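You operate a simulated robot arm through the tools that you are given. There is no shell and no other tool. Be economical: measure what you need, move in short steps, check, and stop when the job is done.

You are at the controls of a simulated robot arm. One attempt, no reset.

TASK
Clamp the purple injector in the round holder and pump until it sprays.
Fine: swing clamp shut, star knob tight, press ZERO before you pump; afterwards open the grey vent tap. Leave TEST alone.

Only the result counts: the job must be done as asked and must still hold three seconds after the hand-in. Knocking over, shifting, dropping, spilling or breaking anything else fails it.

THE ROBOT
A 7-joint arm with a two-finger parallel gripper, fixed in place. Base frame: the origin is at the foot of the arm, x ahead of it, y to its left, z up; the work surface is at about z = 900. Readings come in mm, rad, newtons and seconds.
Its first joint turns from -2.897 to 2.897 rad. Payload 4.4 kg.
The tool frame sits at the grasp point between the pads (the TCP): z along the fingers, y along the line on which they close. The tips reach 23 mm beyond it. Largest opening 94 mm; finger width 38, thickness 10; the body of the gripper, 54 by 96 mm, starts 39 mm behind the TCP.
Orientation is that of the tool frame in the base frame, as a unit quaternion [w, x, y, z]. With the fingers straight down and closing along the base's y, the tool's x points along the base's -x, its y along +y and its z along -z.

THE INTERFACE
- The arm moves only by the tool step_arm. Its argument "targets" is a list of rows, each a list of 3 entries, a list of its own where there are three numbers: the gripper command, from -1 (shut) to 1 (fully open), values between in proportion, then the shift along the base's x, y, z in mm, then the turn, a rotation vector about the base's x, y, z in rad. In form: [[fingers, [dx, dy, dz], [ax, ay, az]], ...]. A call has 1 to 8 rows; each row shifts and turns the commanded pose from where the row before left it. Each row takes 0.2 s and may step no farther than 50 mm and 0.15 rad from the row before; otherwise, or with a gripper value out of range, the whole call is refused. Where a pose cannot be reached the arm comes as near as it can. A force on the tool above 90 N (or 10 N above the force at the start of the call, whichever is more), or a blocked arm, ends the call early, and 0.2 s more pass. Each finger travels about 72 mm/s and halts on what it meets, pressing with about 40 N; the grip force reading is that of the motor and also rises with nothing between the fingers. The clock runs only during rows and for 0.2 s after the last one: add rows that do not move to give the fingers time. The reply holds the time, the measured pose of the TCP, the force on the tool along the base axes, the opening and the grip force, in the units named above and with some noise, with the torque about the TCP (base axes, N m) and any sound that the robot's microphone picked up.
- Cameras (640 x 400 px; columns grow to the right, rows downward): "scene" is fixed at [51.4, -649, 1647.9]; the picture's right is [0.59, -0.81, 0.00], its down [-0.30, -0.22, -0.93] and it looks along [0.75, 0.54, -0.37] (base axes); focal length 334 px, centre (320, 200). "wrist" rides on the gripper at [86, 16, -74] in the tool frame; the picture's right is [-0.18, 0.98, 0.00], its down [-0.58, -0.11, -0.81] and it looks along [-0.79, -0.15, 0.59] (tool axes); focal length 243 px, centre (320, 200). There is no depth. A picture from a camera that has moved, and an enlarged one, comes with that camera's place and axes in the base frame and with its lens.
- grab_frame(camera): a new picture of that camera. No time passes.
- zoom(camera, box): a new picture of the part [left, top, right, bottom] of that camera's present view, enlarged. No time passes.
- hand_in(): hands the job in; it is judged then, once.

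Work in short steps. Places have to be worked out from the pictures, the camera data and where the tool is seen: move nearer, look again, correct. Check each grasp and each placing, and mend what went wrong. You have 120 turns and 84 pictures in all, those below and enlarged ones among them. Open the gripper and draw the arm clear of the work before you hand the job in, unless the task says otherwise; then end with one line.

The tools are called after ">>>" as name(argument=value, ...) on one line, values as JSON. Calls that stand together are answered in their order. step_arm: Moves the arm, as the interface text tells. Its arguments: {"type":"object","properties":{"targets":{"type":"array"}},"required":["targets"]} The other tools are called the same way: grab_frame (camera) takes a picture; zoom (camera, box) takes an enlarged picture of a part of a camera's view; hand_in () hands the job in.

At the start:

```text
time_s: 0.0
ee_pos: [629.9, 22.8, 1404.3]
ee_rot: [0.0, 0.0, 1.0, 0.001]
force: [-0.4, -0.9, -0.1]
moment: [0.01, -0.01, 0.02]
grip_width: 94.1
grasp_force: 0.1
```

scene: 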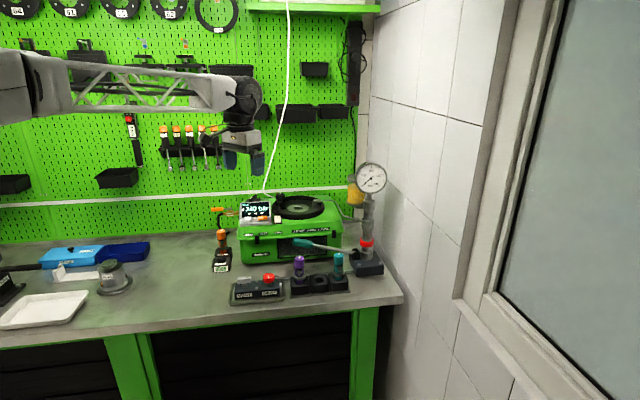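
wrist: 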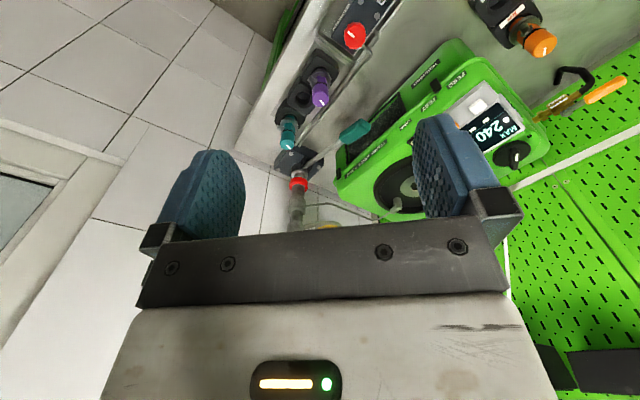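

I start with enlarged views of the bench to identify the parts.

>>> zoom(camera="scene", box=[200, 150, 410, 310])

>>> zoom(camera="wrist", box=[240, 0, 640, 240])

>>> zoom(camera="scene", box=[0, 220, 240, 340])

```text
2.50 times, centred on (305, 230) of scene
camera zoom: at [51.4, -649.0, 1647.9], right [0.59, -0.81, 0.0], down [-0.3, -0.22, -0.93], along [0.75, 0.54, -0.37], focal length 834 px, centre (358, 125)
```

zoom: 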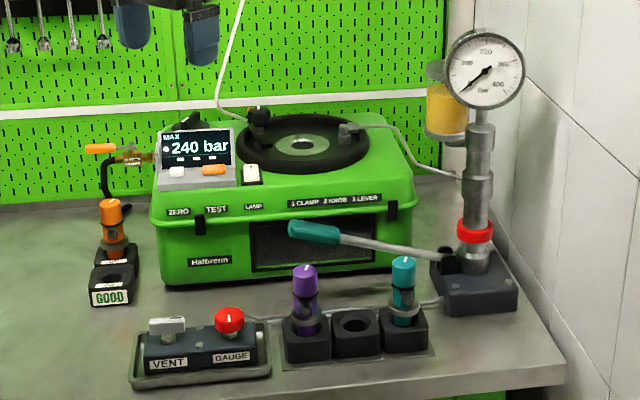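

```text
1.60 times, centred on (440, 120) of wrist
camera zoom: at [544.4, 38.7, 1478.1], right [0.18, 0.98, 0.0], down [0.58, -0.11, 0.81], along [0.79, -0.15, -0.59], focal length 388 px, centre (128, 328)
```

zoom: 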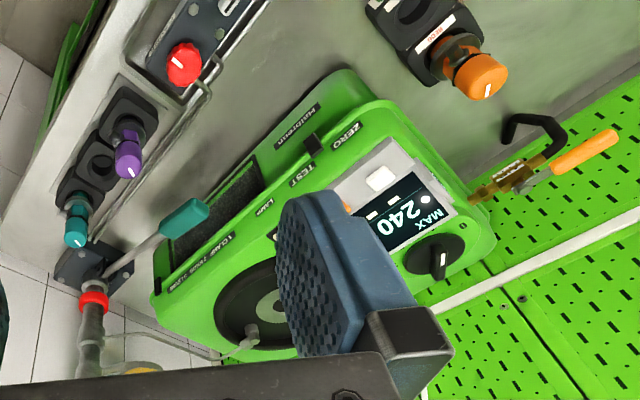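

```text
2.67 times, centred on (120, 280) of scene
camera zoom: at [51.4, -649.0, 1647.9], right [0.59, -0.81, 0.0], down [-0.3, -0.22, -0.93], along [0.75, 0.54, -0.37], focal length 890 px, centre (853, -13)
```

zoom: 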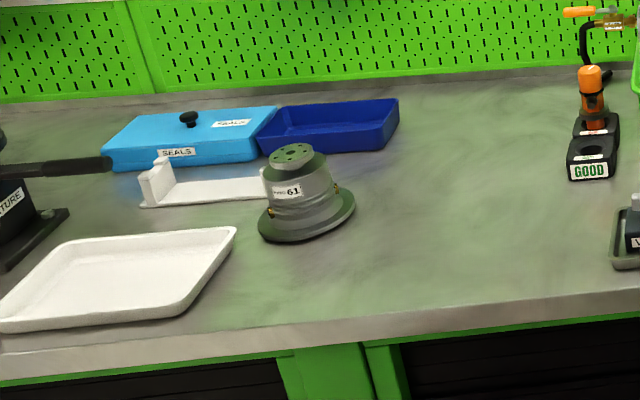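

The purple injector is near (860,30). The round holder is on the green box at roughly (1018,153,1110). I move the wrist camera nearer above the box to see the details.

>>> step_arm(targets=[[1, [41, 20, 0], [0, 0, 0]], [1, [41, 20, 0], [0, 0, 0]], [1, [41, 20, 0], [0, 0, 0]], [1, [41, 20, 0], [0, 0, 0]], [1, [41, 20, 0], [0, 0, 0]], [1, [0, 0, 0], [0, 0, 0]]])

>>> grab_frame(camera="wrist")

```text
time_s: 1.4
ee_pos: [837.9, 121.6, 1401.9]
ee_rot: [0.0, -0.001, 1.0, 0.0]
force: [0.5, 0.2, 1.1]
moment: [0.01, -0.02, -0.01]
grip_width: 93.9
grasp_force: 0.0
```

```text
78 pictures are left
camera wrist: at [751.8, 138.4, 1476.6], right [0.18, 0.98, 0.0], down [0.58, -0.11, 0.81], along [0.79, -0.15, -0.59], focal length 243 px, centre (320, 200)
```

wrist: 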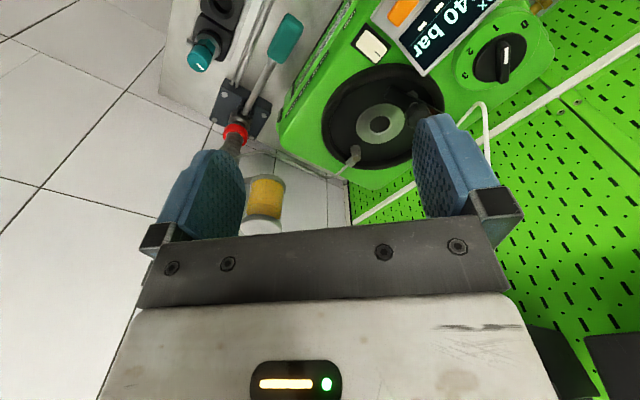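

The ring seems to be at about (1053,193,1087). I zoom in on it and on the pump area.

>>> zoom(camera="wrist", box=[260, 0, 580, 200])

>>> zoom(camera="scene", box=[230, 180, 350, 255])

```text
2.00 times, centred on (420, 100) of wrist
camera zoom: at [751.8, 138.4, 1476.6], right [0.18, 0.98, 0.0], down [0.58, -0.11, 0.81], along [0.79, -0.15, -0.59], focal length 485 px, centre (120, 400)
```

zoom: 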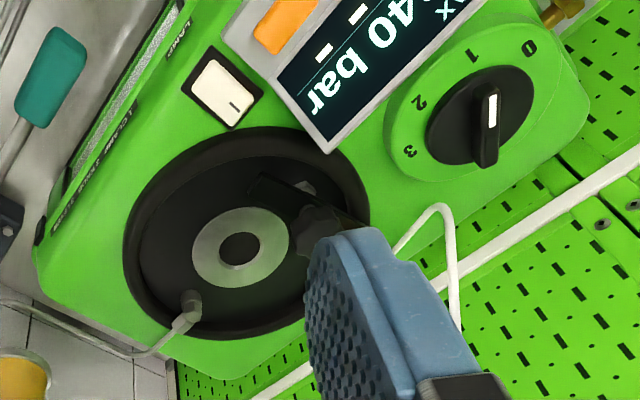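

```text
5.33 times, centred on (290, 218) of scene
camera zoom: at [51.4, -649.0, 1647.9], right [0.59, -0.81, 0.0], down [-0.3, -0.22, -0.93], along [0.75, 0.54, -0.37], focal length 1780 px, centre (480, 107)
```

zoom: 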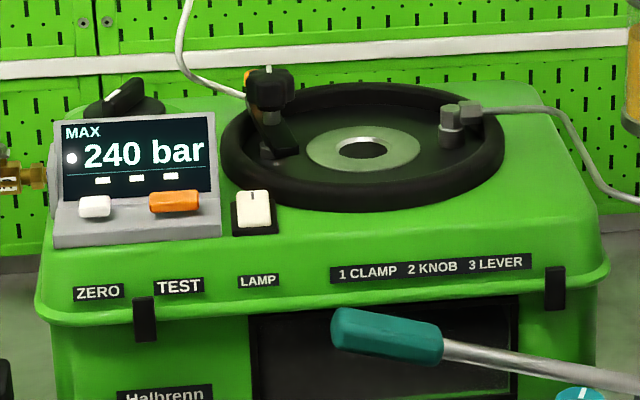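

The hole of the round holder triangulates consistently to (1052,197,1092), which may be beyond tool-down reach. I test the reach at a safe height and look from there.

>>> step_arm(targets=[[1, [45, 20, -5], [0, 0, 0]], [1, [45, 20, -5], [0, 0, 0]], [1, [45, 20, -5], [0, 0, 0]], [1, [45, 15, -5], [0, 0, 0]], [1, [34, 0, 0], [0, 0, 0]], [1, [0, 0, 0], [0, 0, 0]]])

>>> grab_frame(camera="wrist")

>>> grab_frame(camera="scene")

```text
time_s: 2.8
ee_pos: [1051.0, 197.2, 1383.5]
ee_rot: [0.001, 0.0, 1.0, 0.0]
force: [-0.1, 0.0, 0.6]
moment: [0.0, 0.0, 0.0]
grip_width: 94.1
grasp_force: 0.0
```

```text
75 pictures are left
camera wrist: at [964.8, 214.7, 1459.0], right [0.18, 0.98, 0.0], down [0.58, -0.11, 0.81], along [0.79, -0.15, -0.59], focal length 243 px, centre (320, 200)
```

wrist: 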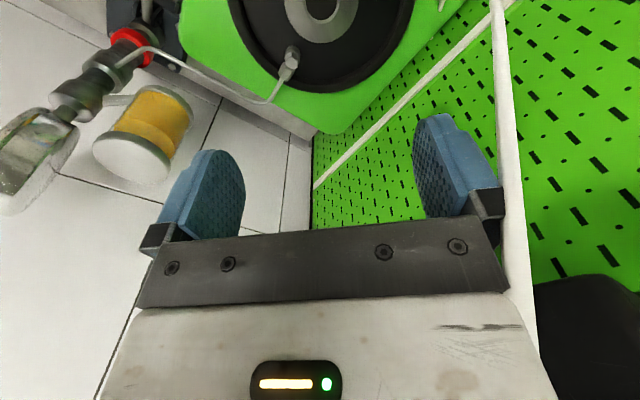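

```text
74 pictures are left
```

scene: 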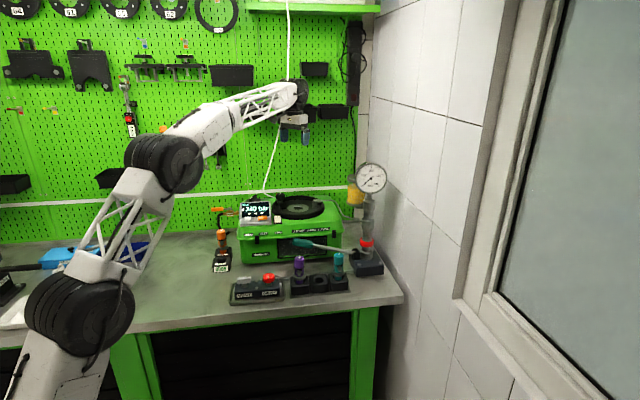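

Reachable with tool down. I back off a bit to view the clamp between the fingers.

>>> step_arm(targets=[[1, [-45, 10, -15], [0, 0, 0]], [1, [-45, 10, -15], [0, 0, 0]], [1, [-45, 10, -15], [0, 0, 0]], [1, [0, 0, -10], [0, 0, 0]], [1, [0, 0, 0], [0, 0, 0]]])

>>> zoom(camera="wrist", box=[160, 0, 480, 200])

```text
time_s: 4.0
ee_pos: [915.9, 227.3, 1328.2]
ee_rot: [-0.001, -0.001, 1.0, 0.0]
force: [-1.1, -0.4, 0.0]
moment: [0.03, 0.01, -0.04]
grip_width: 94.0
grasp_force: 0.0
```

```text
2.00 times, centred on (320, 100) of wrist
camera zoom: at [829.9, 243.5, 1402.5], right [0.18, 0.98, 0.0], down [0.58, -0.11, 0.81], along [0.79, -0.15, -0.59], focal length 485 px, centre (320, 400)
```

zoom: 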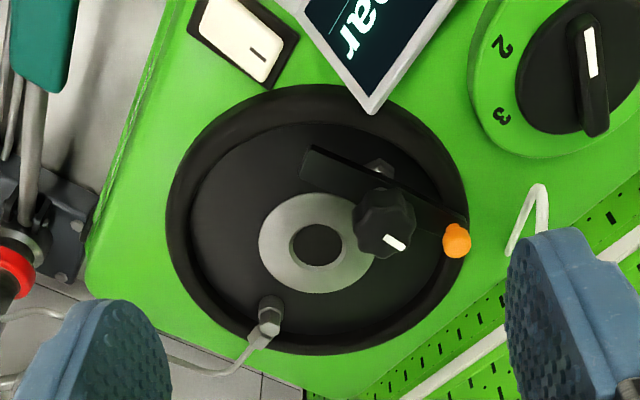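

The clamp arm, knob (≈(1000,248,1151)) and orange tip are visible. I take tight zooms to understand where the pivot is.

>>> zoom(camera="scene", box=[265, 185, 313, 215])

>>> zoom(camera="wrist", box=[270, 50, 430, 150])

```text
13.33 times, centred on (289, 200) of scene
camera zoom: at [51.4, -649.0, 1647.9], right [0.59, -0.81, 0.0], down [-0.3, -0.22, -0.93], along [0.75, 0.54, -0.37], focal length 4449 px, centre (733, 200)
```

zoom: 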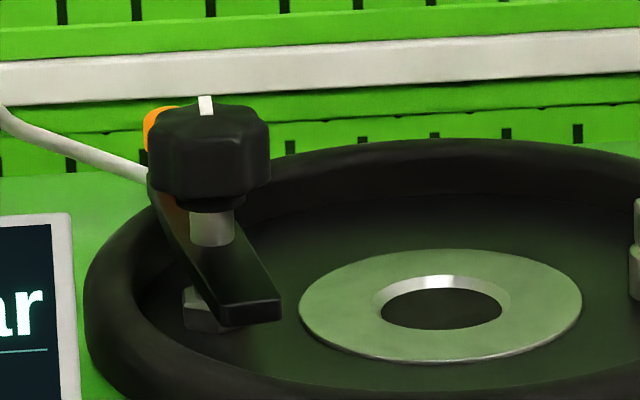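

```text
4.00 times, centred on (350, 100) of wrist
camera zoom: at [829.9, 243.5, 1402.5], right [0.18, 0.98, 0.0], down [0.58, -0.11, 0.81], along [0.79, -0.15, -0.59], focal length 970 px, centre (200, 600)
```

zoom: 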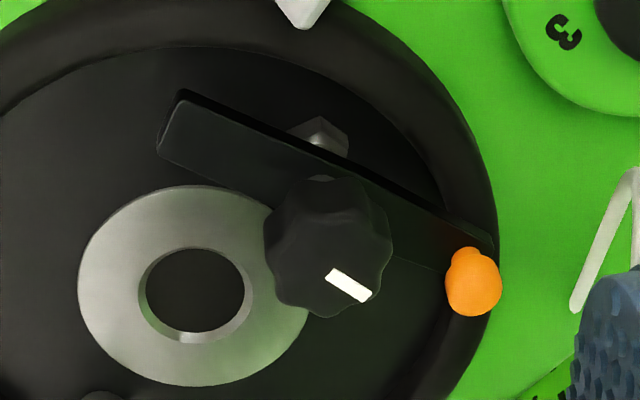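

Pivot post is under the knob at ≈(998,247). The nose end is at (971,204), the orange handle end at (1032,296), so shutting should be about +79° counter-clockwise. Next I look at the rack, lever and taps.

>>> step_arm(targets=[[1, [-28, -38, 0], [0, 0, 0]], [1, [-28, -38, 0], [0, 0, 0]], [1, [-28, -38, 0], [0, 0, 0]], [1, [-28, -38, -20], [0, 0, 0]], [1, [-28, -38, -20], [0, 0, 0]], [1, [0, 0, -40], [0, 0, 0]], [1, [0, 0, 0], [0, 0, 0]]])

>>> grab_frame(camera="wrist")

>>> zoom(camera="scene", box=[280, 240, 392, 310])

```text
refused: row 4 steps farther than a row can; nothing moved
```

```text
70 pictures are left
camera wrist: at [829.9, 243.5, 1402.5], right [0.18, 0.98, 0.0], down [0.58, -0.11, 0.81], along [0.79, -0.15, -0.59], focal length 243 px, centre (320, 200)
```

wrist: 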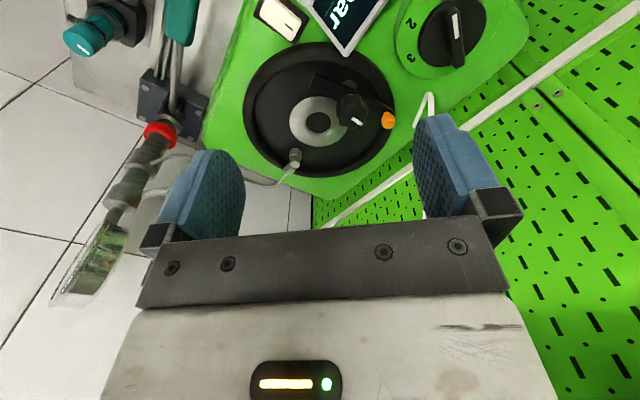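

```text
5.71 times, centred on (336, 275) of scene
camera zoom: at [51.4, -649.0, 1647.9], right [0.59, -0.81, 0.0], down [-0.3, -0.22, -0.93], along [0.75, 0.54, -0.37], focal length 1907 px, centre (229, -229)
```

zoom: 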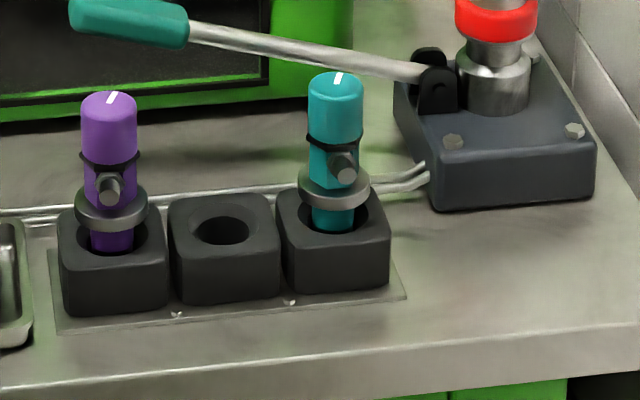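

The injector has a cap of about 36 mm, a side stub and a grey flange. I redo the move with legal step sizes to view the rack from the wrist.

>>> step_arm(targets=[[1, [-28, -38, 0], [0, 0, 0]], [1, [-28, -38, 0], [0, 0, 0]], [1, [-28, -38, 0], [0, 0, 0]], [1, [-28, -38, -10], [0, 0, 0]], [1, [-28, -38, -10], [0, 0, 0]], [1, [0, 0, -40], [0, 0, 0]], [1, [0, 0, 0], [0, 0, 0]]])

>>> grab_frame(camera="wrist")

```text
time_s: 5.6
ee_pos: [773.5, 39.1, 1271.0]
ee_rot: [0.001, 0.0, 1.0, -0.001]
force: [0.6, -0.4, 0.6]
moment: [0.01, -0.03, 0.03]
grip_width: 94.0
grasp_force: 0.0
```

```text
68 pictures are left
camera wrist: at [687.9, 55.5, 1344.6], right [0.18, 0.98, 0.0], down [0.58, -0.11, 0.81], along [0.79, -0.15, -0.59], focal length 243 px, centre (320, 200)
```

wrist: 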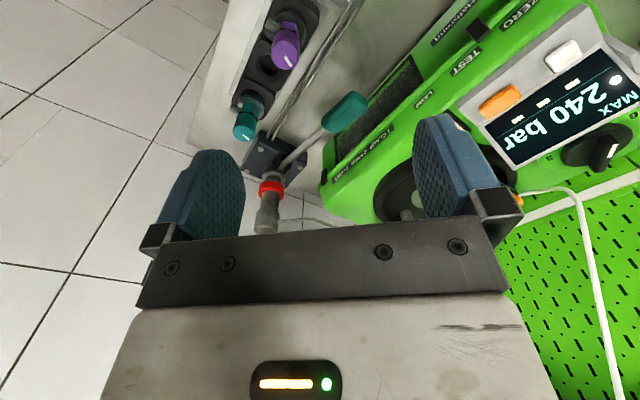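

I zoom on the injectors and the lever for triangulation.

>>> zoom(camera="wrist", box=[220, 0, 380, 100])

>>> zoom(camera="scene", box=[220, 260, 300, 310])

```text
4.00 times, centred on (300, 50) of wrist
camera zoom: at [687.9, 55.5, 1344.6], right [0.18, 0.98, 0.0], down [0.58, -0.11, 0.81], along [0.79, -0.15, -0.59], focal length 970 px, centre (400, 800)
```

zoom: 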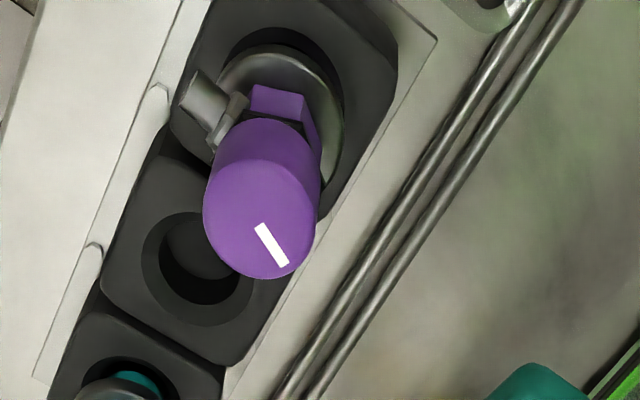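

```text
8.00 times, centred on (260, 285) of scene
camera zoom: at [51.4, -649.0, 1647.9], right [0.59, -0.81, 0.0], down [-0.3, -0.22, -0.93], along [0.75, 0.54, -0.37], focal length 2669 px, centre (800, -480)
```

zoom: 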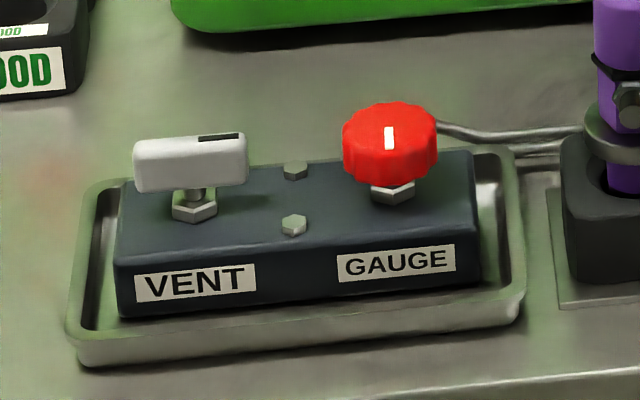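

Injector axis is at (806,-9) with cap top z≈1042 and flange z≈968. I move above it with the fingers partly open.

>>> step_arm(targets=[[0.6, [16, -24, -20], [0, 0, 0]], [0.6, [16, -24, -25], [0, 0, 0]], [0.4, [0, 0, -45], [0, 0, 0]], [0.4, [0, 0, -40], [0, 0, 0]], [0.4, [0, 0, -20], [0, 0, 0]], [0.4, [0, 0, 0], [0, 0, 0]]])

>>> grab_frame(camera="wrist")

>>> zoom(camera="scene", box=[250, 200, 362, 270])

```text
time_s: 7.0
ee_pos: [806.6, -10.8, 1119.2]
ee_rot: [0.0, 0.0, 1.0, 0.001]
force: [0.8, 0.6, -0.7]
moment: [0.0, 0.01, -0.02]
grip_width: 65.6
grasp_force: 0.1
```

```text
65 pictures are left
camera wrist: at [720.9, 5.7, 1193.7], right [0.18, 0.98, 0.0], down [0.58, -0.11, 0.81], along [0.79, -0.15, -0.59], focal length 243 px, centre (320, 200)
```

wrist: 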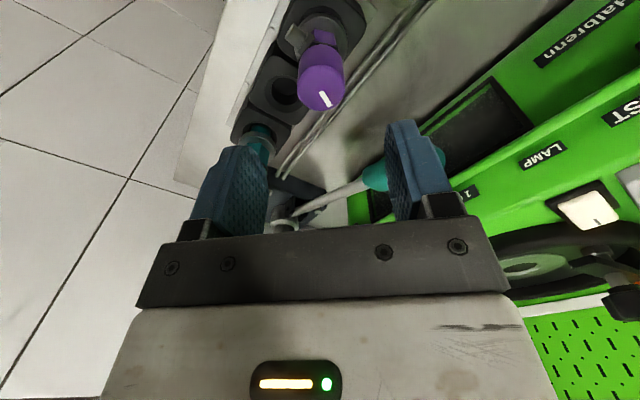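

```text
5.71 times, centred on (306, 235) of scene
camera zoom: at [51.4, -649.0, 1647.9], right [0.59, -0.81, 0.0], down [-0.3, -0.22, -0.93], along [0.75, 0.54, -0.37], focal length 1907 px, centre (400, 0)
```

zoom: 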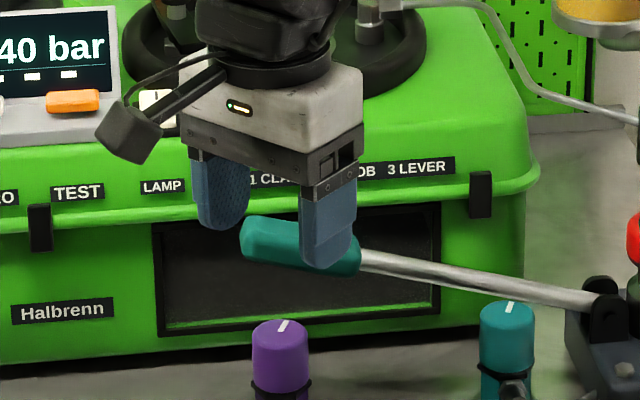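

The cap sits under the gripper as expected (≈(803,-9)). I descend to TCP z≈1024 and close.

>>> step_arm(targets=[[0.4, [-1, 1, -40], [0, 0, 0]], [0.4, [0, 0, -35], [0, 0, 0]], [0.4, [0, 0, -20], [0, 0, 0]], [0.4, [0, 0, 0], [0, 0, 0]]])

>>> zoom(camera="scene", box=[250, 230, 346, 290])

```text
time_s: 8.0
ee_pos: [804.2, -9.5, 1022.9]
ee_rot: [0.0, 0.0, 1.0, 0.0]
force: [0.6, -0.2, -0.4]
moment: [-0.02, -0.01, -0.01]
grip_width: 65.7
grasp_force: 0.0
```

```text
6.67 times, centred on (298, 260) of scene
camera zoom: at [51.4, -649.0, 1647.9], right [0.59, -0.81, 0.0], down [-0.3, -0.22, -0.93], along [0.75, 0.54, -0.37], focal length 2224 px, centre (467, -200)
```

zoom: 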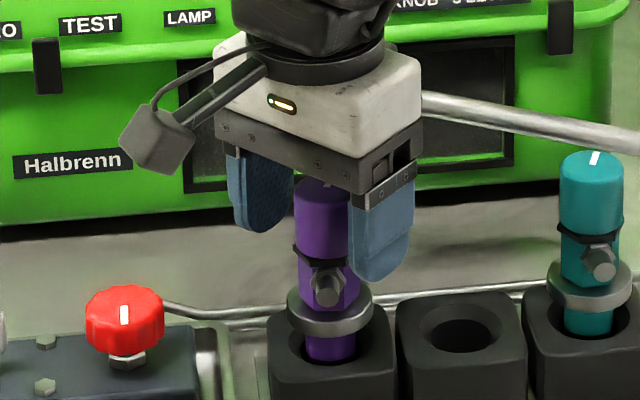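

Fingers straddle the cap above the stub. Closing.

>>> step_arm(targets=[[-1, [0, 0, 0], [0, 0, 0]], [-1, [0, 0, 0], [0, 0, 0]], [-1, [0, 0, 0], [0, 0, 0]]])

```text
time_s: 8.8
ee_pos: [804.4, -10.5, 1021.5]
ee_rot: [0.0, 0.0, 1.0, 0.0]
force: [0.5, -2.0, 0.6]
moment: [-0.17, 0.0, -0.01]
grip_width: 32.9
grasp_force: 39.8
```

Held (32.9 mm). I lift straight up and check.

>>> step_arm(targets=[[-1, [0, 0, 20], [0, 0, 0]], [-1, [0, 0, 40], [0, 0, 0]], [-1, [0, 0, 45], [0, 0, 0]], [-1, [0, 0, 45], [0, 0, 0]], [-1, [0, 0, 45], [0, 0, 0]], [-1, [0, 0, 45], [0, 0, 0]], [-1, [0, 0, 45], [0, 0, 0]], [-1, [0, 0, 0], [0, 0, 0]]])

>>> zoom(camera="scene", box=[220, 130, 380, 230])

```text
time_s: 10.6
ee_pos: [803.6, -8.5, 1307.7]
ee_rot: [0.0, 0.0, 1.0, 0.0]
force: [0.2, -0.1, -3.5]
moment: [0.01, 0.06, 0.0]
grip_width: 33.0
grasp_force: 40.3
```

```text
4.00 times, centred on (300, 180) of scene
camera zoom: at [51.4, -649.0, 1647.9], right [0.59, -0.81, 0.0], down [-0.3, -0.22, -0.93], along [0.75, 0.54, -0.37], focal length 1335 px, centre (400, 280)
```

zoom: 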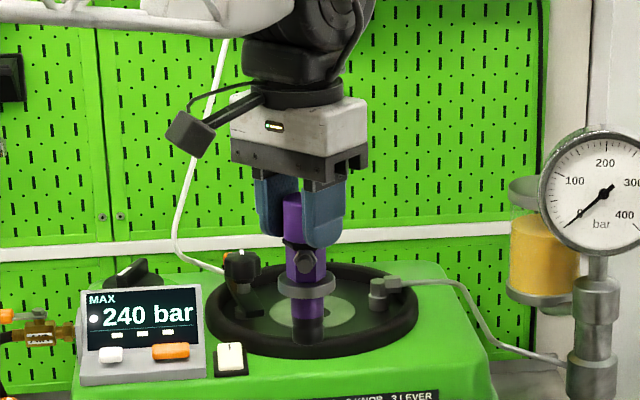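

The injector is lifted cleanly, with its bottom about 100 mm below the TCP. I carry it over the holder hole at (1052,197).

>>> step_arm(targets=[[-1, [35, 29, 2], [0, 0, 0]], [-1, [35, 29, 2], [0, 0, 0]], [-1, [36, 30, 0], [0, 0, 0]], [-1, [36, 30, 0], [0, 0, 0]], [-1, [36, 30, 0], [0, 0, 0]], [-1, [36, 30, 0], [0, 0, 0]], [-1, [34, 28, 0], [0, 0, 0]], [-1, [0, 0, 0], [0, 0, 0]]])

>>> grab_frame(camera="wrist")

>>> zoom(camera="scene", box=[250, 145, 346, 205])

```text
time_s: 12.4
ee_pos: [1054.6, 198.3, 1312.2]
ee_rot: [0.001, 0.0, 1.0, 0.0]
force: [-0.3, -0.8, -3.5]
moment: [-0.01, -0.02, 0.01]
grip_width: 32.8
grasp_force: 39.7
```

```text
61 pictures are left
camera wrist: at [968.2, 215.4, 1387.1], right [0.18, 0.98, 0.0], down [0.58, -0.11, 0.81], along [0.79, -0.15, -0.59], focal length 243 px, centre (320, 200)
```

wrist: 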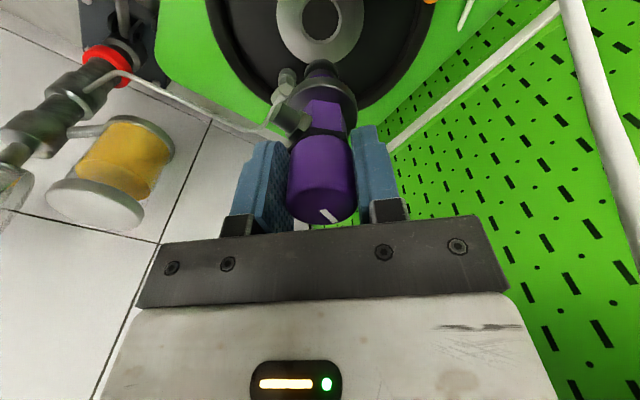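

```text
6.67 times, centred on (298, 175) of scene
camera zoom: at [51.4, -649.0, 1647.9], right [0.59, -0.81, 0.0], down [-0.3, -0.22, -0.93], along [0.75, 0.54, -0.37], focal length 2224 px, centre (467, 367)
```

zoom: 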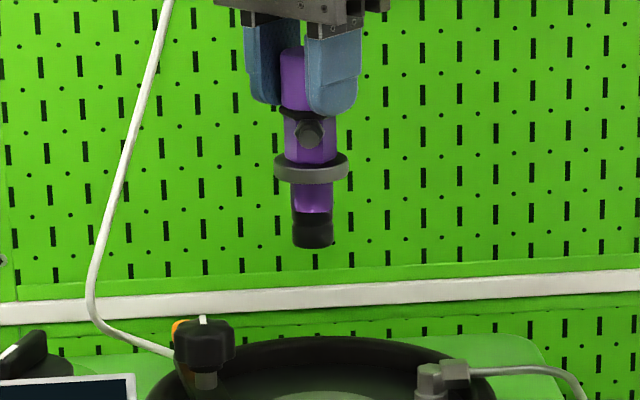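

Hole seen near (1055,199), injector aligned with it. I lower until the tip is just above the steel ring, then check.

>>> step_arm(targets=[[-1, [0, 0, -40], [0, 0, 0]], [-1, [0, 0, -35], [0, 0, 0]], [-1, [0, 0, -20], [0, 0, 0]], [-1, [0, 0, 0], [0, 0, 0]]])

>>> zoom(camera="scene", box=[258, 165, 338, 215])

>>> zoom(camera="wrist", box=[240, 0, 400, 100])

```text
time_s: 13.4
ee_pos: [1056.3, 198.1, 1217.5]
ee_rot: [0.0, 0.0, 1.0, 0.0]
force: [-0.8, -0.4, -3.7]
moment: [-0.01, 0.03, -0.01]
grip_width: 32.9
grasp_force: 39.9
```

```text
8.00 times, centred on (298, 190) of scene
camera zoom: at [51.4, -649.0, 1647.9], right [0.59, -0.81, 0.0], down [-0.3, -0.22, -0.93], along [0.75, 0.54, -0.37], focal length 2669 px, centre (496, 280)
```

zoom: 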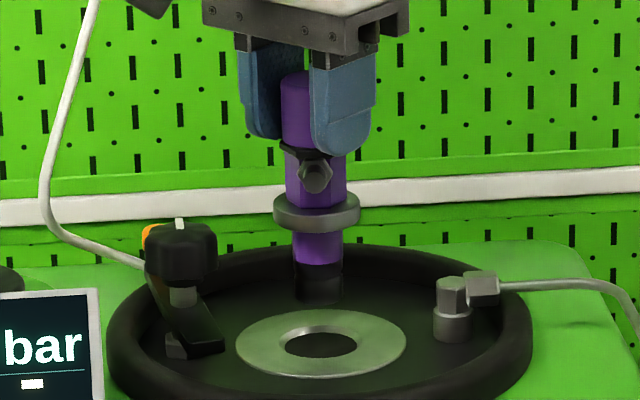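

```text
4.00 times, centred on (320, 50) of wrist
camera zoom: at [969.0, 214.3, 1294.0], right [0.18, 0.98, 0.0], down [0.58, -0.11, 0.81], along [0.79, -0.15, -0.59], focal length 970 px, centre (320, 800)
```

zoom: 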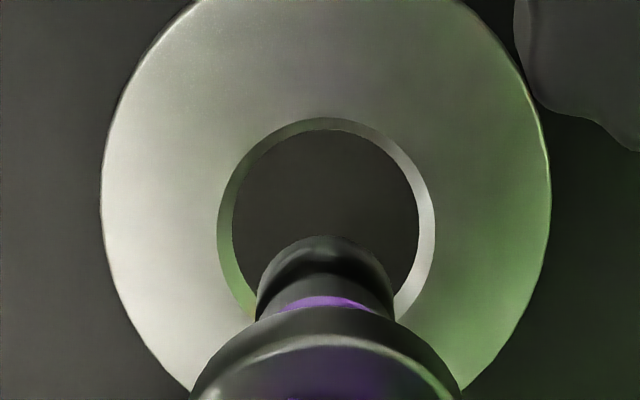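

Alignment is within about 3 mm (hole at ≈(1053,199)). I correct x slightly and lower into the hole.

>>> step_arm(targets=[[-1, [-3, 1, -15], [0, 0, 0]], [-1, [0, 0, -15], [0, 0, 0]], [-1, [0, 0, -10], [0, 0, 0]], [-1, [0, 0, -10], [0, 0, 0]], [-1, [0, 0, 0], [0, 0, 0]]])

>>> zoom(camera="scene", box=[258, 165, 338, 215])

```text
time_s: 14.6
ee_pos: [1053.1, 197.5, 1166.9]
ee_rot: [-0.001, 0.001, 1.0, 0.0]
force: [-0.2, -0.4, -2.9]
moment: [0.02, 0.01, 0.02]
grip_width: 33.1
grasp_force: 39.9
```

```text
8.00 times, centred on (298, 190) of scene
camera zoom: at [51.4, -649.0, 1647.9], right [0.59, -0.81, 0.0], down [-0.3, -0.22, -0.93], along [0.75, 0.54, -0.37], focal length 2669 px, centre (496, 280)
```

zoom: 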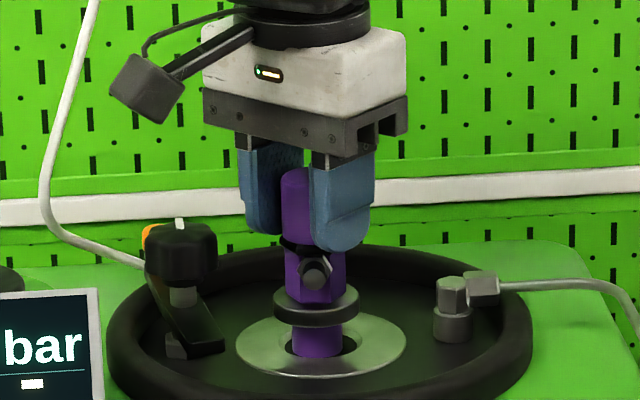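

The tip is in the hole and the flange is about 20 mm above the ring. I lower gently until it seats.

>>> step_arm(targets=[[-1, [0, 0, -6], [0, 0, 0]], [-1, [0, 0, -5], [0, 0, 0]], [-1, [0, 0, 0], [0, 0, 0]]])

>>> zoom(camera="scene", box=[274, 180, 322, 210])

```text
time_s: 15.4
ee_pos: [1052.2, 197.0, 1156.7]
ee_rot: [0.0, 0.001, 1.0, 0.0]
force: [0.0, -0.2, -2.8]
moment: [0.03, -0.01, 0.04]
grip_width: 33.1
grasp_force: 40.0
```

```text
13.33 times, centred on (298, 195) of scene
camera zoom: at [51.4, -649.0, 1647.9], right [0.59, -0.81, 0.0], down [-0.3, -0.22, -0.93], along [0.75, 0.54, -0.37], focal length 4449 px, centre (613, 267)
```

zoom: 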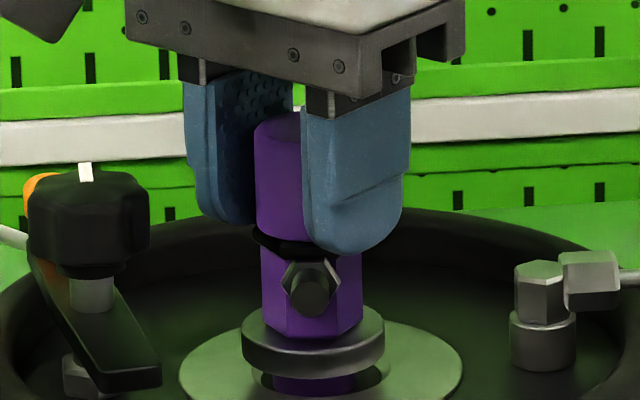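

Still a gap of several mm under the flange. I continue down slowly.

>>> step_arm(targets=[[-1, [0, 0, -3], [0, 0, 0]], [-1, [0, 0, -3], [0, 0, 0]], [-1, [0, 0, 0], [0, 0, 0]]])

>>> zoom(camera="scene", box=[274, 185, 322, 215])

```text
time_s: 16.2
ee_pos: [1050.1, 196.3, 1153.6]
ee_rot: [0.002, 0.0, 1.0, 0.0]
force: [2.5, 5.2, 24.7]
moment: [0.33, -0.04, 0.05]
grip_width: 32.9
grasp_force: 39.8
```

```text
13.33 times, centred on (298, 200) of scene
camera zoom: at [51.4, -649.0, 1647.9], right [0.59, -0.81, 0.0], down [-0.3, -0.22, -0.93], along [0.75, 0.54, -0.37], focal length 4449 px, centre (613, 200)
```

zoom: 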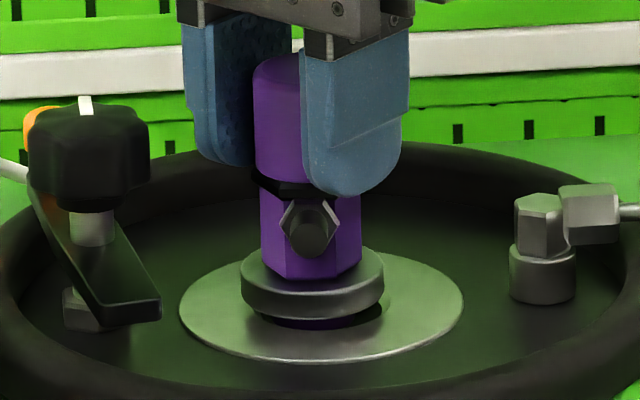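

Contact at z≈1153.6 (25 N upward): seated or nearly so. I open the fingers partly to let it settle and check.

>>> step_arm(targets=[[-0.1, [0, 0, 0], [0, 0, 0]], [-0.1, [0, 0, 0], [0, 0, 0]], [-0.1, [0, 0, 0], [0, 0, 0]]])

>>> zoom(camera="scene", box=[274, 185, 322, 215])

```text
time_s: 17.0
ee_pos: [1051.4, 197.5, 1149.7]
ee_rot: [-0.001, 0.0, 1.0, 0.0]
force: [-0.2, -0.1, 0.2]
moment: [0.0, -0.02, 0.0]
grip_width: 42.3
grasp_force: 0.0
```

```text
13.33 times, centred on (298, 200) of scene
camera zoom: at [51.4, -649.0, 1647.9], right [0.59, -0.81, 0.0], down [-0.3, -0.22, -0.93], along [0.75, 0.54, -0.37], focal length 4449 px, centre (613, 200)
```

zoom: 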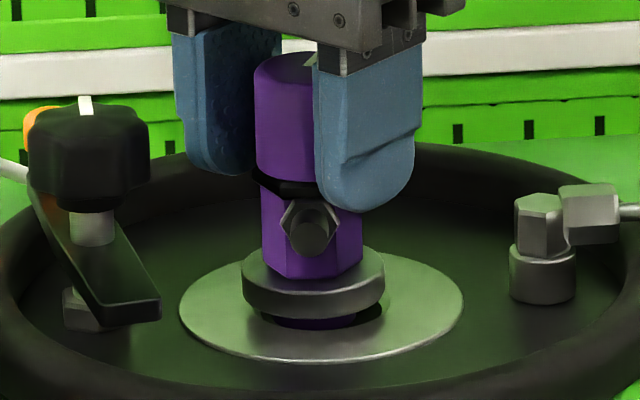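

The injector stands upright in the holder. I raise the gripper straight off it.

>>> step_arm(targets=[[0, [0, 0, 10], [0, 0, 0]], [0, [0, 0, 30], [0, 0, 0]], [0, [0, 0, 40], [0, 0, 0]], [0, [-20, 30, 30], [0, 0, 0]], [-1, [-30, 35, 10], [0, 0, 0]], [-1, [-30, 0, 0], [0, 0, 0]], [-1, [0, 0, 0], [0, 0, 0]]])

>>> grab_frame(camera="wrist")

>>> zoom(camera="scene", box=[250, 165, 330, 215])

```text
time_s: 18.6
ee_pos: [970.4, 262.9, 1271.0]
ee_rot: [0.0, 0.0, 1.0, 0.0]
force: [-0.4, -0.2, 0.3]
moment: [0.0, 0.0, -0.03]
grip_width: 0.0
grasp_force: 39.4
```

```text
53 pictures are left
camera wrist: at [884.2, 279.4, 1345.7], right [0.18, 0.98, 0.0], down [0.58, -0.11, 0.81], along [0.79, -0.15, -0.59], focal length 243 px, centre (320, 200)
```

wrist: 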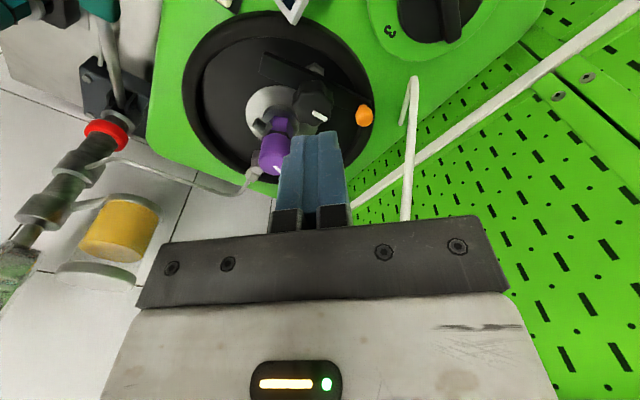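

```text
8.00 times, centred on (290, 190) of scene
camera zoom: at [51.4, -649.0, 1647.9], right [0.59, -0.81, 0.0], down [-0.3, -0.22, -0.93], along [0.75, 0.54, -0.37], focal length 2669 px, centre (560, 280)
```

zoom: 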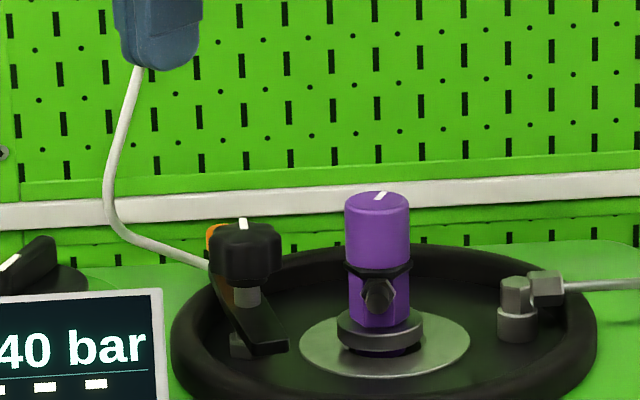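

The nub is at ≈(1033,297,1136), and a cable hangs near (1003,338). I'll push the nub toward −x with closed fingers. First I yaw the tool +90° to keep the body narrow in y, while moving behind the nub at safe height.

>>> step_arm(targets=[[-1, [10, 4, 0], [0, 0, 0.15]], [-1, [10, 4, 0], [0, 0, 0.15]], [-1, [10, 4, 0], [0, 0, 0.15]], [-1, [10, 4, 0], [0, 0, 0.15]], [-1, [10, 4, 0], [0, 0, 0.15]], [-1, [10, 4, 0], [0, 0, 0.15]], [-1, [10, 4, 0], [0, 0, 0.15]], [-1, [10, 2, 0], [0, 0, 0.15]]])

>>> step_arm(targets=[[-1, [10, 2, 0], [0, 0, 0.15]], [-1, [7, 2, 0], [0, 0, 0.15]], [-1, [5, 1, 0], [0, 0, 0.07]], [-1, [0, 0, 0], [0, 0, 0]]])

>>> grab_frame(camera="wrist")

>>> zoom(camera="scene", box=[226, 125, 354, 205])

```text
time_s: 20.6
ee_pos: [1006.5, 277.7, 1271.2]
ee_rot: [-0.021, -0.564, 0.825, 0.007]
force: [0.2, -0.3, -0.1]
moment: [0.02, -0.01, -0.04]
grip_width: 0.0
grasp_force: 40.4
stopped in row 8: the arm was blocked; the commanded pose is now the measured one
```

```text
time_s: 21.8
ee_pos: [1003.3, 272.7, 1271.5]
ee_rot: [-0.037, -0.706, 0.707, 0.01]
force: [0.1, 0.0, 0.6]
moment: [0.0, 0.0, 0.0]
grip_width: 0.0
grasp_force: 39.9
stopped in row 4: the arm was blocked; the commanded pose is now the measured one
```

```text
51 pictures are left
camera wrist: at [992.8, 190.0, 1349.9], right [-0.98, 0.19, 0.06], down [0.16, 0.61, 0.78], along [0.11, 0.77, -0.63], focal length 243 px, centre (320, 200)
```

wrist: 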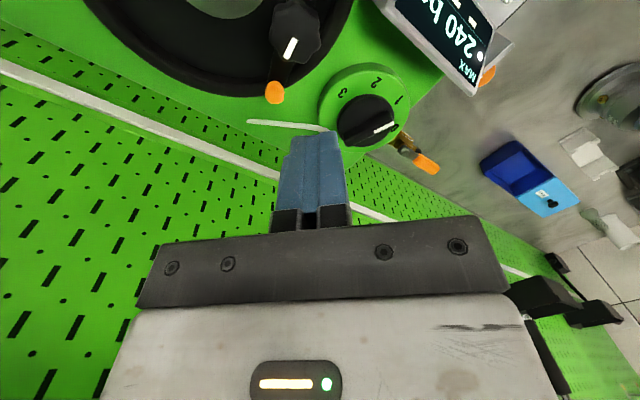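

```text
5.00 times, centred on (290, 165) of scene
camera zoom: at [51.4, -649.0, 1647.9], right [0.59, -0.81, 0.0], down [-0.3, -0.22, -0.93], along [0.75, 0.54, -0.37], focal length 1668 px, centre (470, 375)
```

zoom: 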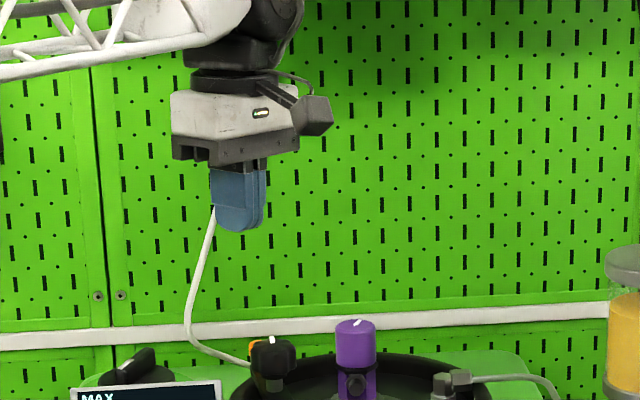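

Yawing that far hits a joint limit, so I unwind it. Instead I'll push the clamp's nose from the −x side with the tool unyawed, where there is more clearance. I rotate back, correct the small tilt, and go to (930,214).

>>> step_arm(targets=[[-1, [-9, -7, 0], [0, 0, -0.15]], [-1, [-9, -7, 0], [0, 0, -0.15]], [-1, [-9, -7, 0], [0, 0, -0.15]], [-1, [-9, -7, 0], [0, 0, -0.15]], [-1, [-9, -7, 0], [0, 0, -0.15]], [-1, [-9, -7, 0], [0, 0, -0.15]], [-1, [-9, -7, 0], [0, 0, -0.15]], [-1, [-9, -7, 0], [0, 0, -0.15]]])

>>> step_arm(targets=[[-1, [0, -3, 0], [0, 0, -0.15]], [-1, [0, 0, 0], [0, 0, -0.15]], [-1, [0, 0, 0], [0, 0, -0.07]], [-1, [0, 0, 0], [-0.066, -0.038, 0]], [-1, [0, 0, 0], [0, 0, 0]]])

```text
time_s: 23.6
ee_pos: [949.9, 224.2, 1253.4]
ee_rot: [-0.027, -0.184, 0.982, 0.031]
force: [0.6, -0.6, 0.6]
moment: [0.03, 0.05, -0.01]
grip_width: 0.0
grasp_force: 39.6
```

```text
time_s: 24.8
ee_pos: [950.8, 220.1, 1254.1]
ee_rot: [-0.001, -0.001, 1.0, 0.002]
force: [-0.5, 0.5, -0.4]
moment: [0.0, 0.0, -0.02]
grip_width: 0.2
grasp_force: 40.1
```

Orientation is restored. I go to (930,214) and descend partway to check clearances.

>>> step_arm(targets=[[-1, [-21, -6, -20], [0, 0, 0]], [-1, [0, 0, -40], [0, 0, 0]], [-1, [0, 0, -34], [0, 0, 0]], [-1, [0, 0, 0], [0, 0, 0]]])

>>> grab_frame(camera="wrist")

>>> zoom(camera="scene", box=[242, 170, 322, 220])

```text
time_s: 25.8
ee_pos: [928.0, 214.8, 1160.1]
ee_rot: [-0.001, 0.0, 1.0, 0.003]
force: [-0.8, 1.0, -0.3]
moment: [0.0, 0.04, -0.01]
grip_width: 0.1
grasp_force: 39.9
```

```text
49 pictures are left
camera wrist: at [842.6, 230.8, 1235.5], right [0.18, 0.98, 0.01], down [0.58, -0.11, 0.8], along [0.79, -0.14, -0.59], focal length 243 px, centre (320, 200)
```

wrist: 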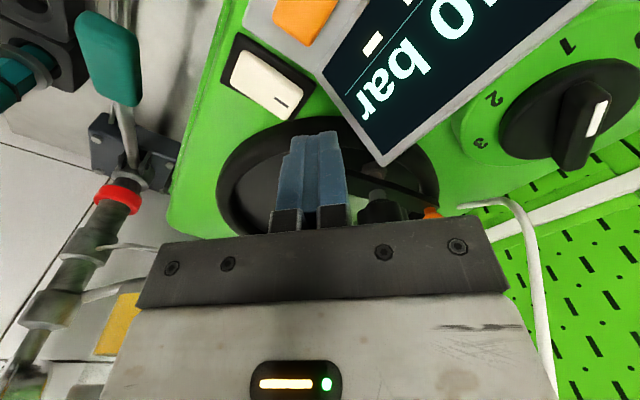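

```text
8.00 times, centred on (282, 195) of scene
camera zoom: at [51.4, -649.0, 1647.9], right [0.59, -0.81, 0.0], down [-0.3, -0.22, -0.93], along [0.75, 0.54, -0.37], focal length 2669 px, centre (624, 240)
```

zoom: 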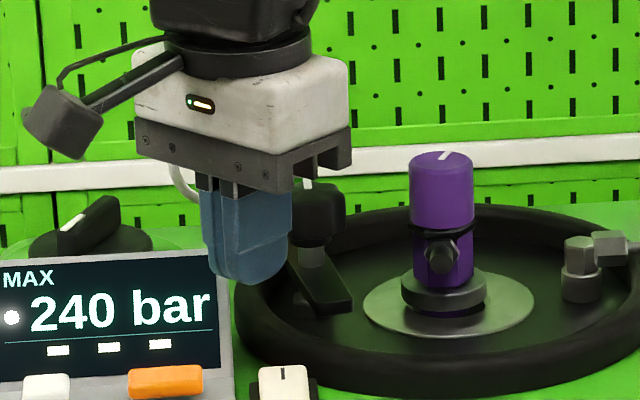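

Clearances look fine. I shift to x≈935, y≈216 and lower to TCP z≈1137.

>>> step_arm(targets=[[-1, [7, 2, -10], [0, 0, 0]], [-1, [0, 0, -13], [0, 0, 0]], [-1, [0, 0, 0], [0, 0, 0]]])

>>> zoom(camera="scene", box=[258, 180, 306, 210])

```text
time_s: 26.6
ee_pos: [935.2, 216.9, 1135.7]
ee_rot: [-0.001, 0.0, 1.0, 0.003]
force: [-0.2, -0.1, 0.5]
moment: [0.02, 0.0, 0.0]
grip_width: 0.0
grasp_force: 39.6
```

```text
13.33 times, centred on (282, 195) of scene
camera zoom: at [51.4, -649.0, 1647.9], right [0.59, -0.81, 0.0], down [-0.3, -0.22, -0.93], along [0.75, 0.54, -0.37], focal length 4449 px, centre (827, 267)
```

zoom: 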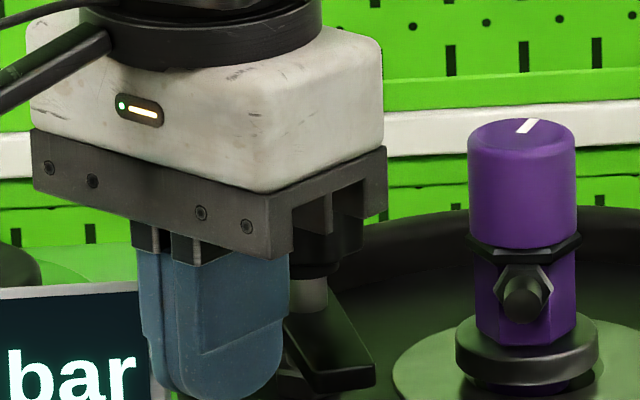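

Positioned beside the nose. I push in +x in small steps.

>>> step_arm(targets=[[-1, [8, -1, 0], [0, 0, 0]], [-1, [8, -1, 0], [0, 0, 0]], [-1, [8, -1, 0], [0, 0, 0]], [-1, [6, -1, 0], [0, 0, 0]], [-1, [0, 0, 0], [0, 0, 0]]])

>>> zoom(camera="scene", box=[258, 180, 322, 220])

```text
time_s: 27.8
ee_pos: [966.2, 212.9, 1137.2]
ee_rot: [-0.001, -0.001, 1.0, 0.004]
force: [0.6, -0.2, 0.1]
moment: [-0.01, 0.0, 0.0]
grip_width: 0.1
grasp_force: 39.7
```

```text
10.00 times, centred on (290, 200) of scene
camera zoom: at [51.4, -649.0, 1647.9], right [0.59, -0.81, 0.0], down [-0.3, -0.22, -0.93], along [0.75, 0.54, -0.37], focal length 3337 px, centre (620, 200)
```

zoom: 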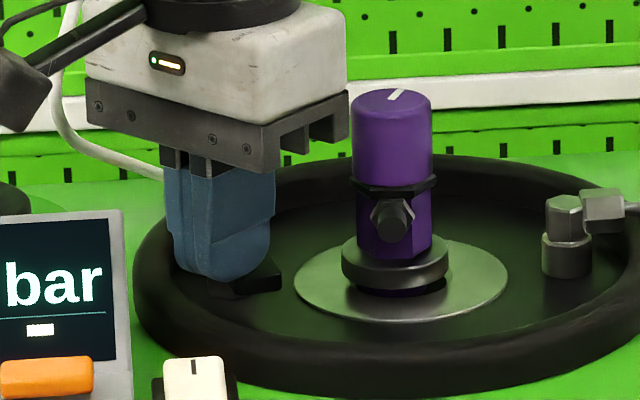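

Force is still near zero. I check with the wrist view whether the arm has begun to move.

>>> zoom(camera="wrist", box=[220, 80, 460, 230])

```text
2.67 times, centred on (340, 155) of wrist
camera zoom: at [880.4, 228.4, 1211.8], right [0.18, 0.98, 0.01], down [0.58, -0.11, 0.8], along [0.79, -0.14, -0.59], focal length 647 px, centre (267, 320)
```

zoom: 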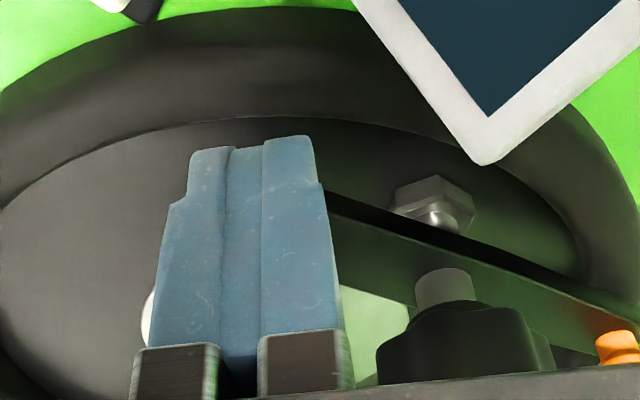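

The fingertips have slid over the arm, so its top is lower than I estimated. I back off, tilt the tool 0.2 rad about x so its body clears the knob, and go down about 8 mm lower.

>>> step_arm(targets=[[-1, [0, 0, 8], [0, 0, 0]], [-1, [-26, 1, 0], [0.1, 0, 0]], [-1, [0, 0, 0], [0.1, 0, 0]], [-1, [0, 0, -8], [0, 0, 0]], [-1, [0, 0, -4], [0, 0, 0]], [-1, [0, 0, -3], [0, 0, 0]], [-1, [0, 0, 0], [0, 0, 0]]])

>>> zoom(camera="wrist", box=[220, 80, 460, 230])

>>> zoom(camera="scene", box=[258, 180, 322, 220])

```text
time_s: 29.4
ee_pos: [940.1, 213.5, 1131.8]
ee_rot: [-0.001, -0.002, 0.995, 0.104]
force: [-5.4, -6.0, 18.0]
moment: [0.13, 0.38, 0.15]
grip_width: 0.1
grasp_force: 40.4
```

```text
2.67 times, centred on (340, 155) of wrist
camera zoom: at [853.6, 214.0, 1208.6], right [0.18, 0.96, 0.2], down [0.58, -0.27, 0.77], along [0.79, -0.02, -0.61], focal length 647 px, centre (267, 320)
```

zoom: 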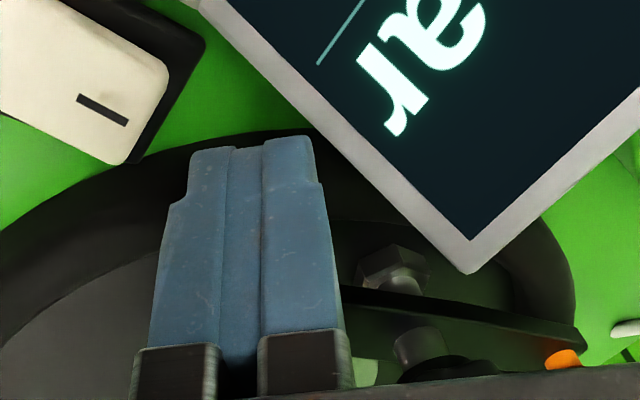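

```text
10.00 times, centred on (290, 200) of scene
camera zoom: at [51.4, -649.0, 1647.9], right [0.59, -0.81, 0.0], down [-0.3, -0.22, -0.93], along [0.75, 0.54, -0.37], focal length 3337 px, centre (620, 200)
```

zoom: 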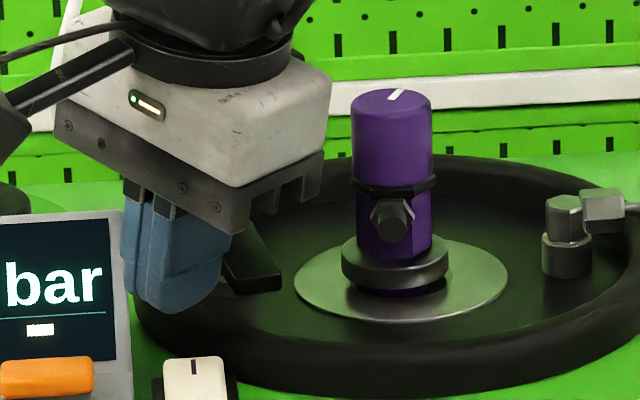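

The tip is resting on the rim (≈1107), so there is no room here. Re-triangulating the cable shows it stays below z≈1155 near the clamp, so the gripper body passes over it. I therefore go back to pushing the tall orange nub in −x, and first raise up and untilt.

>>> step_arm(targets=[[-1, [0, 0, 20], [0, 0, 0]], [-1, [0, 0, 45], [-0.1, 0, 0]], [-1, [0, 0, 45], [-0.1, 0, 0]], [-1, [40, 25, 0], [0, 0, 0]], [-1, [40, 25, 0], [0, 0, 0]], [-1, [40, 25, 0], [0, 0, 0]], [-1, [16, 9, 0], [0, 0, 0]], [-1, [0, 0, 0], [0, 0, 0]]])

>>> grab_frame(camera="wrist")

```text
time_s: 31.1
ee_pos: [1011.6, 264.8, 1240.4]
ee_rot: [-0.037, 0.006, 0.999, -0.007]
force: [-0.3, -0.5, 0.3]
moment: [0.03, -0.01, 0.01]
grip_width: 0.0
grasp_force: 40.7
stopped in row 8: the arm was blocked; the commanded pose is now the measured one
```

```text
42 pictures are left
camera wrist: at [931.2, 282.3, 1321.8], right [0.2, 0.98, -0.03], down [0.64, -0.1, 0.76], along [0.75, -0.17, -0.65], focal length 243 px, centre (320, 200)
```

wrist: 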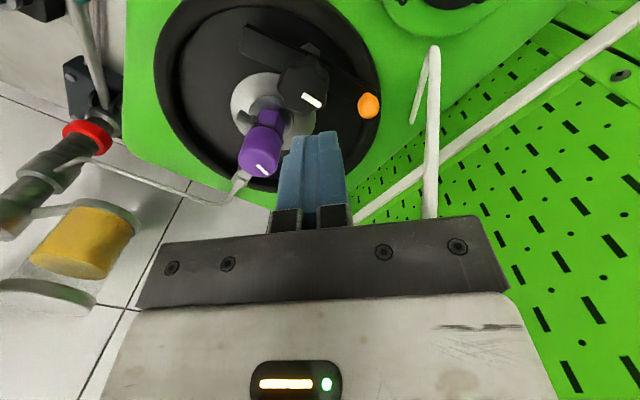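

Blocked at (1012,265) again with no tool force. I look at the whole scene for what limits the arm.

>>> grab_frame(camera="scene")

```text
41 pictures are left
```

scene: 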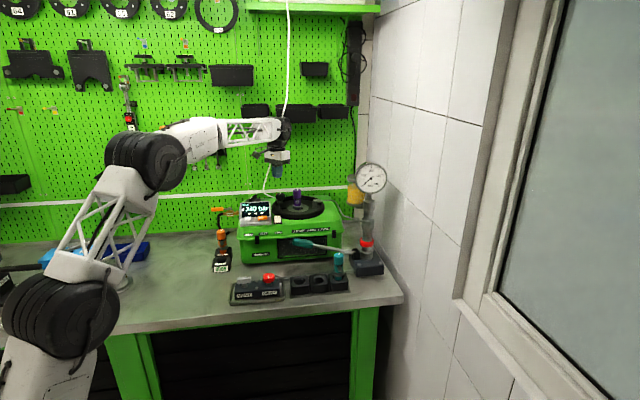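

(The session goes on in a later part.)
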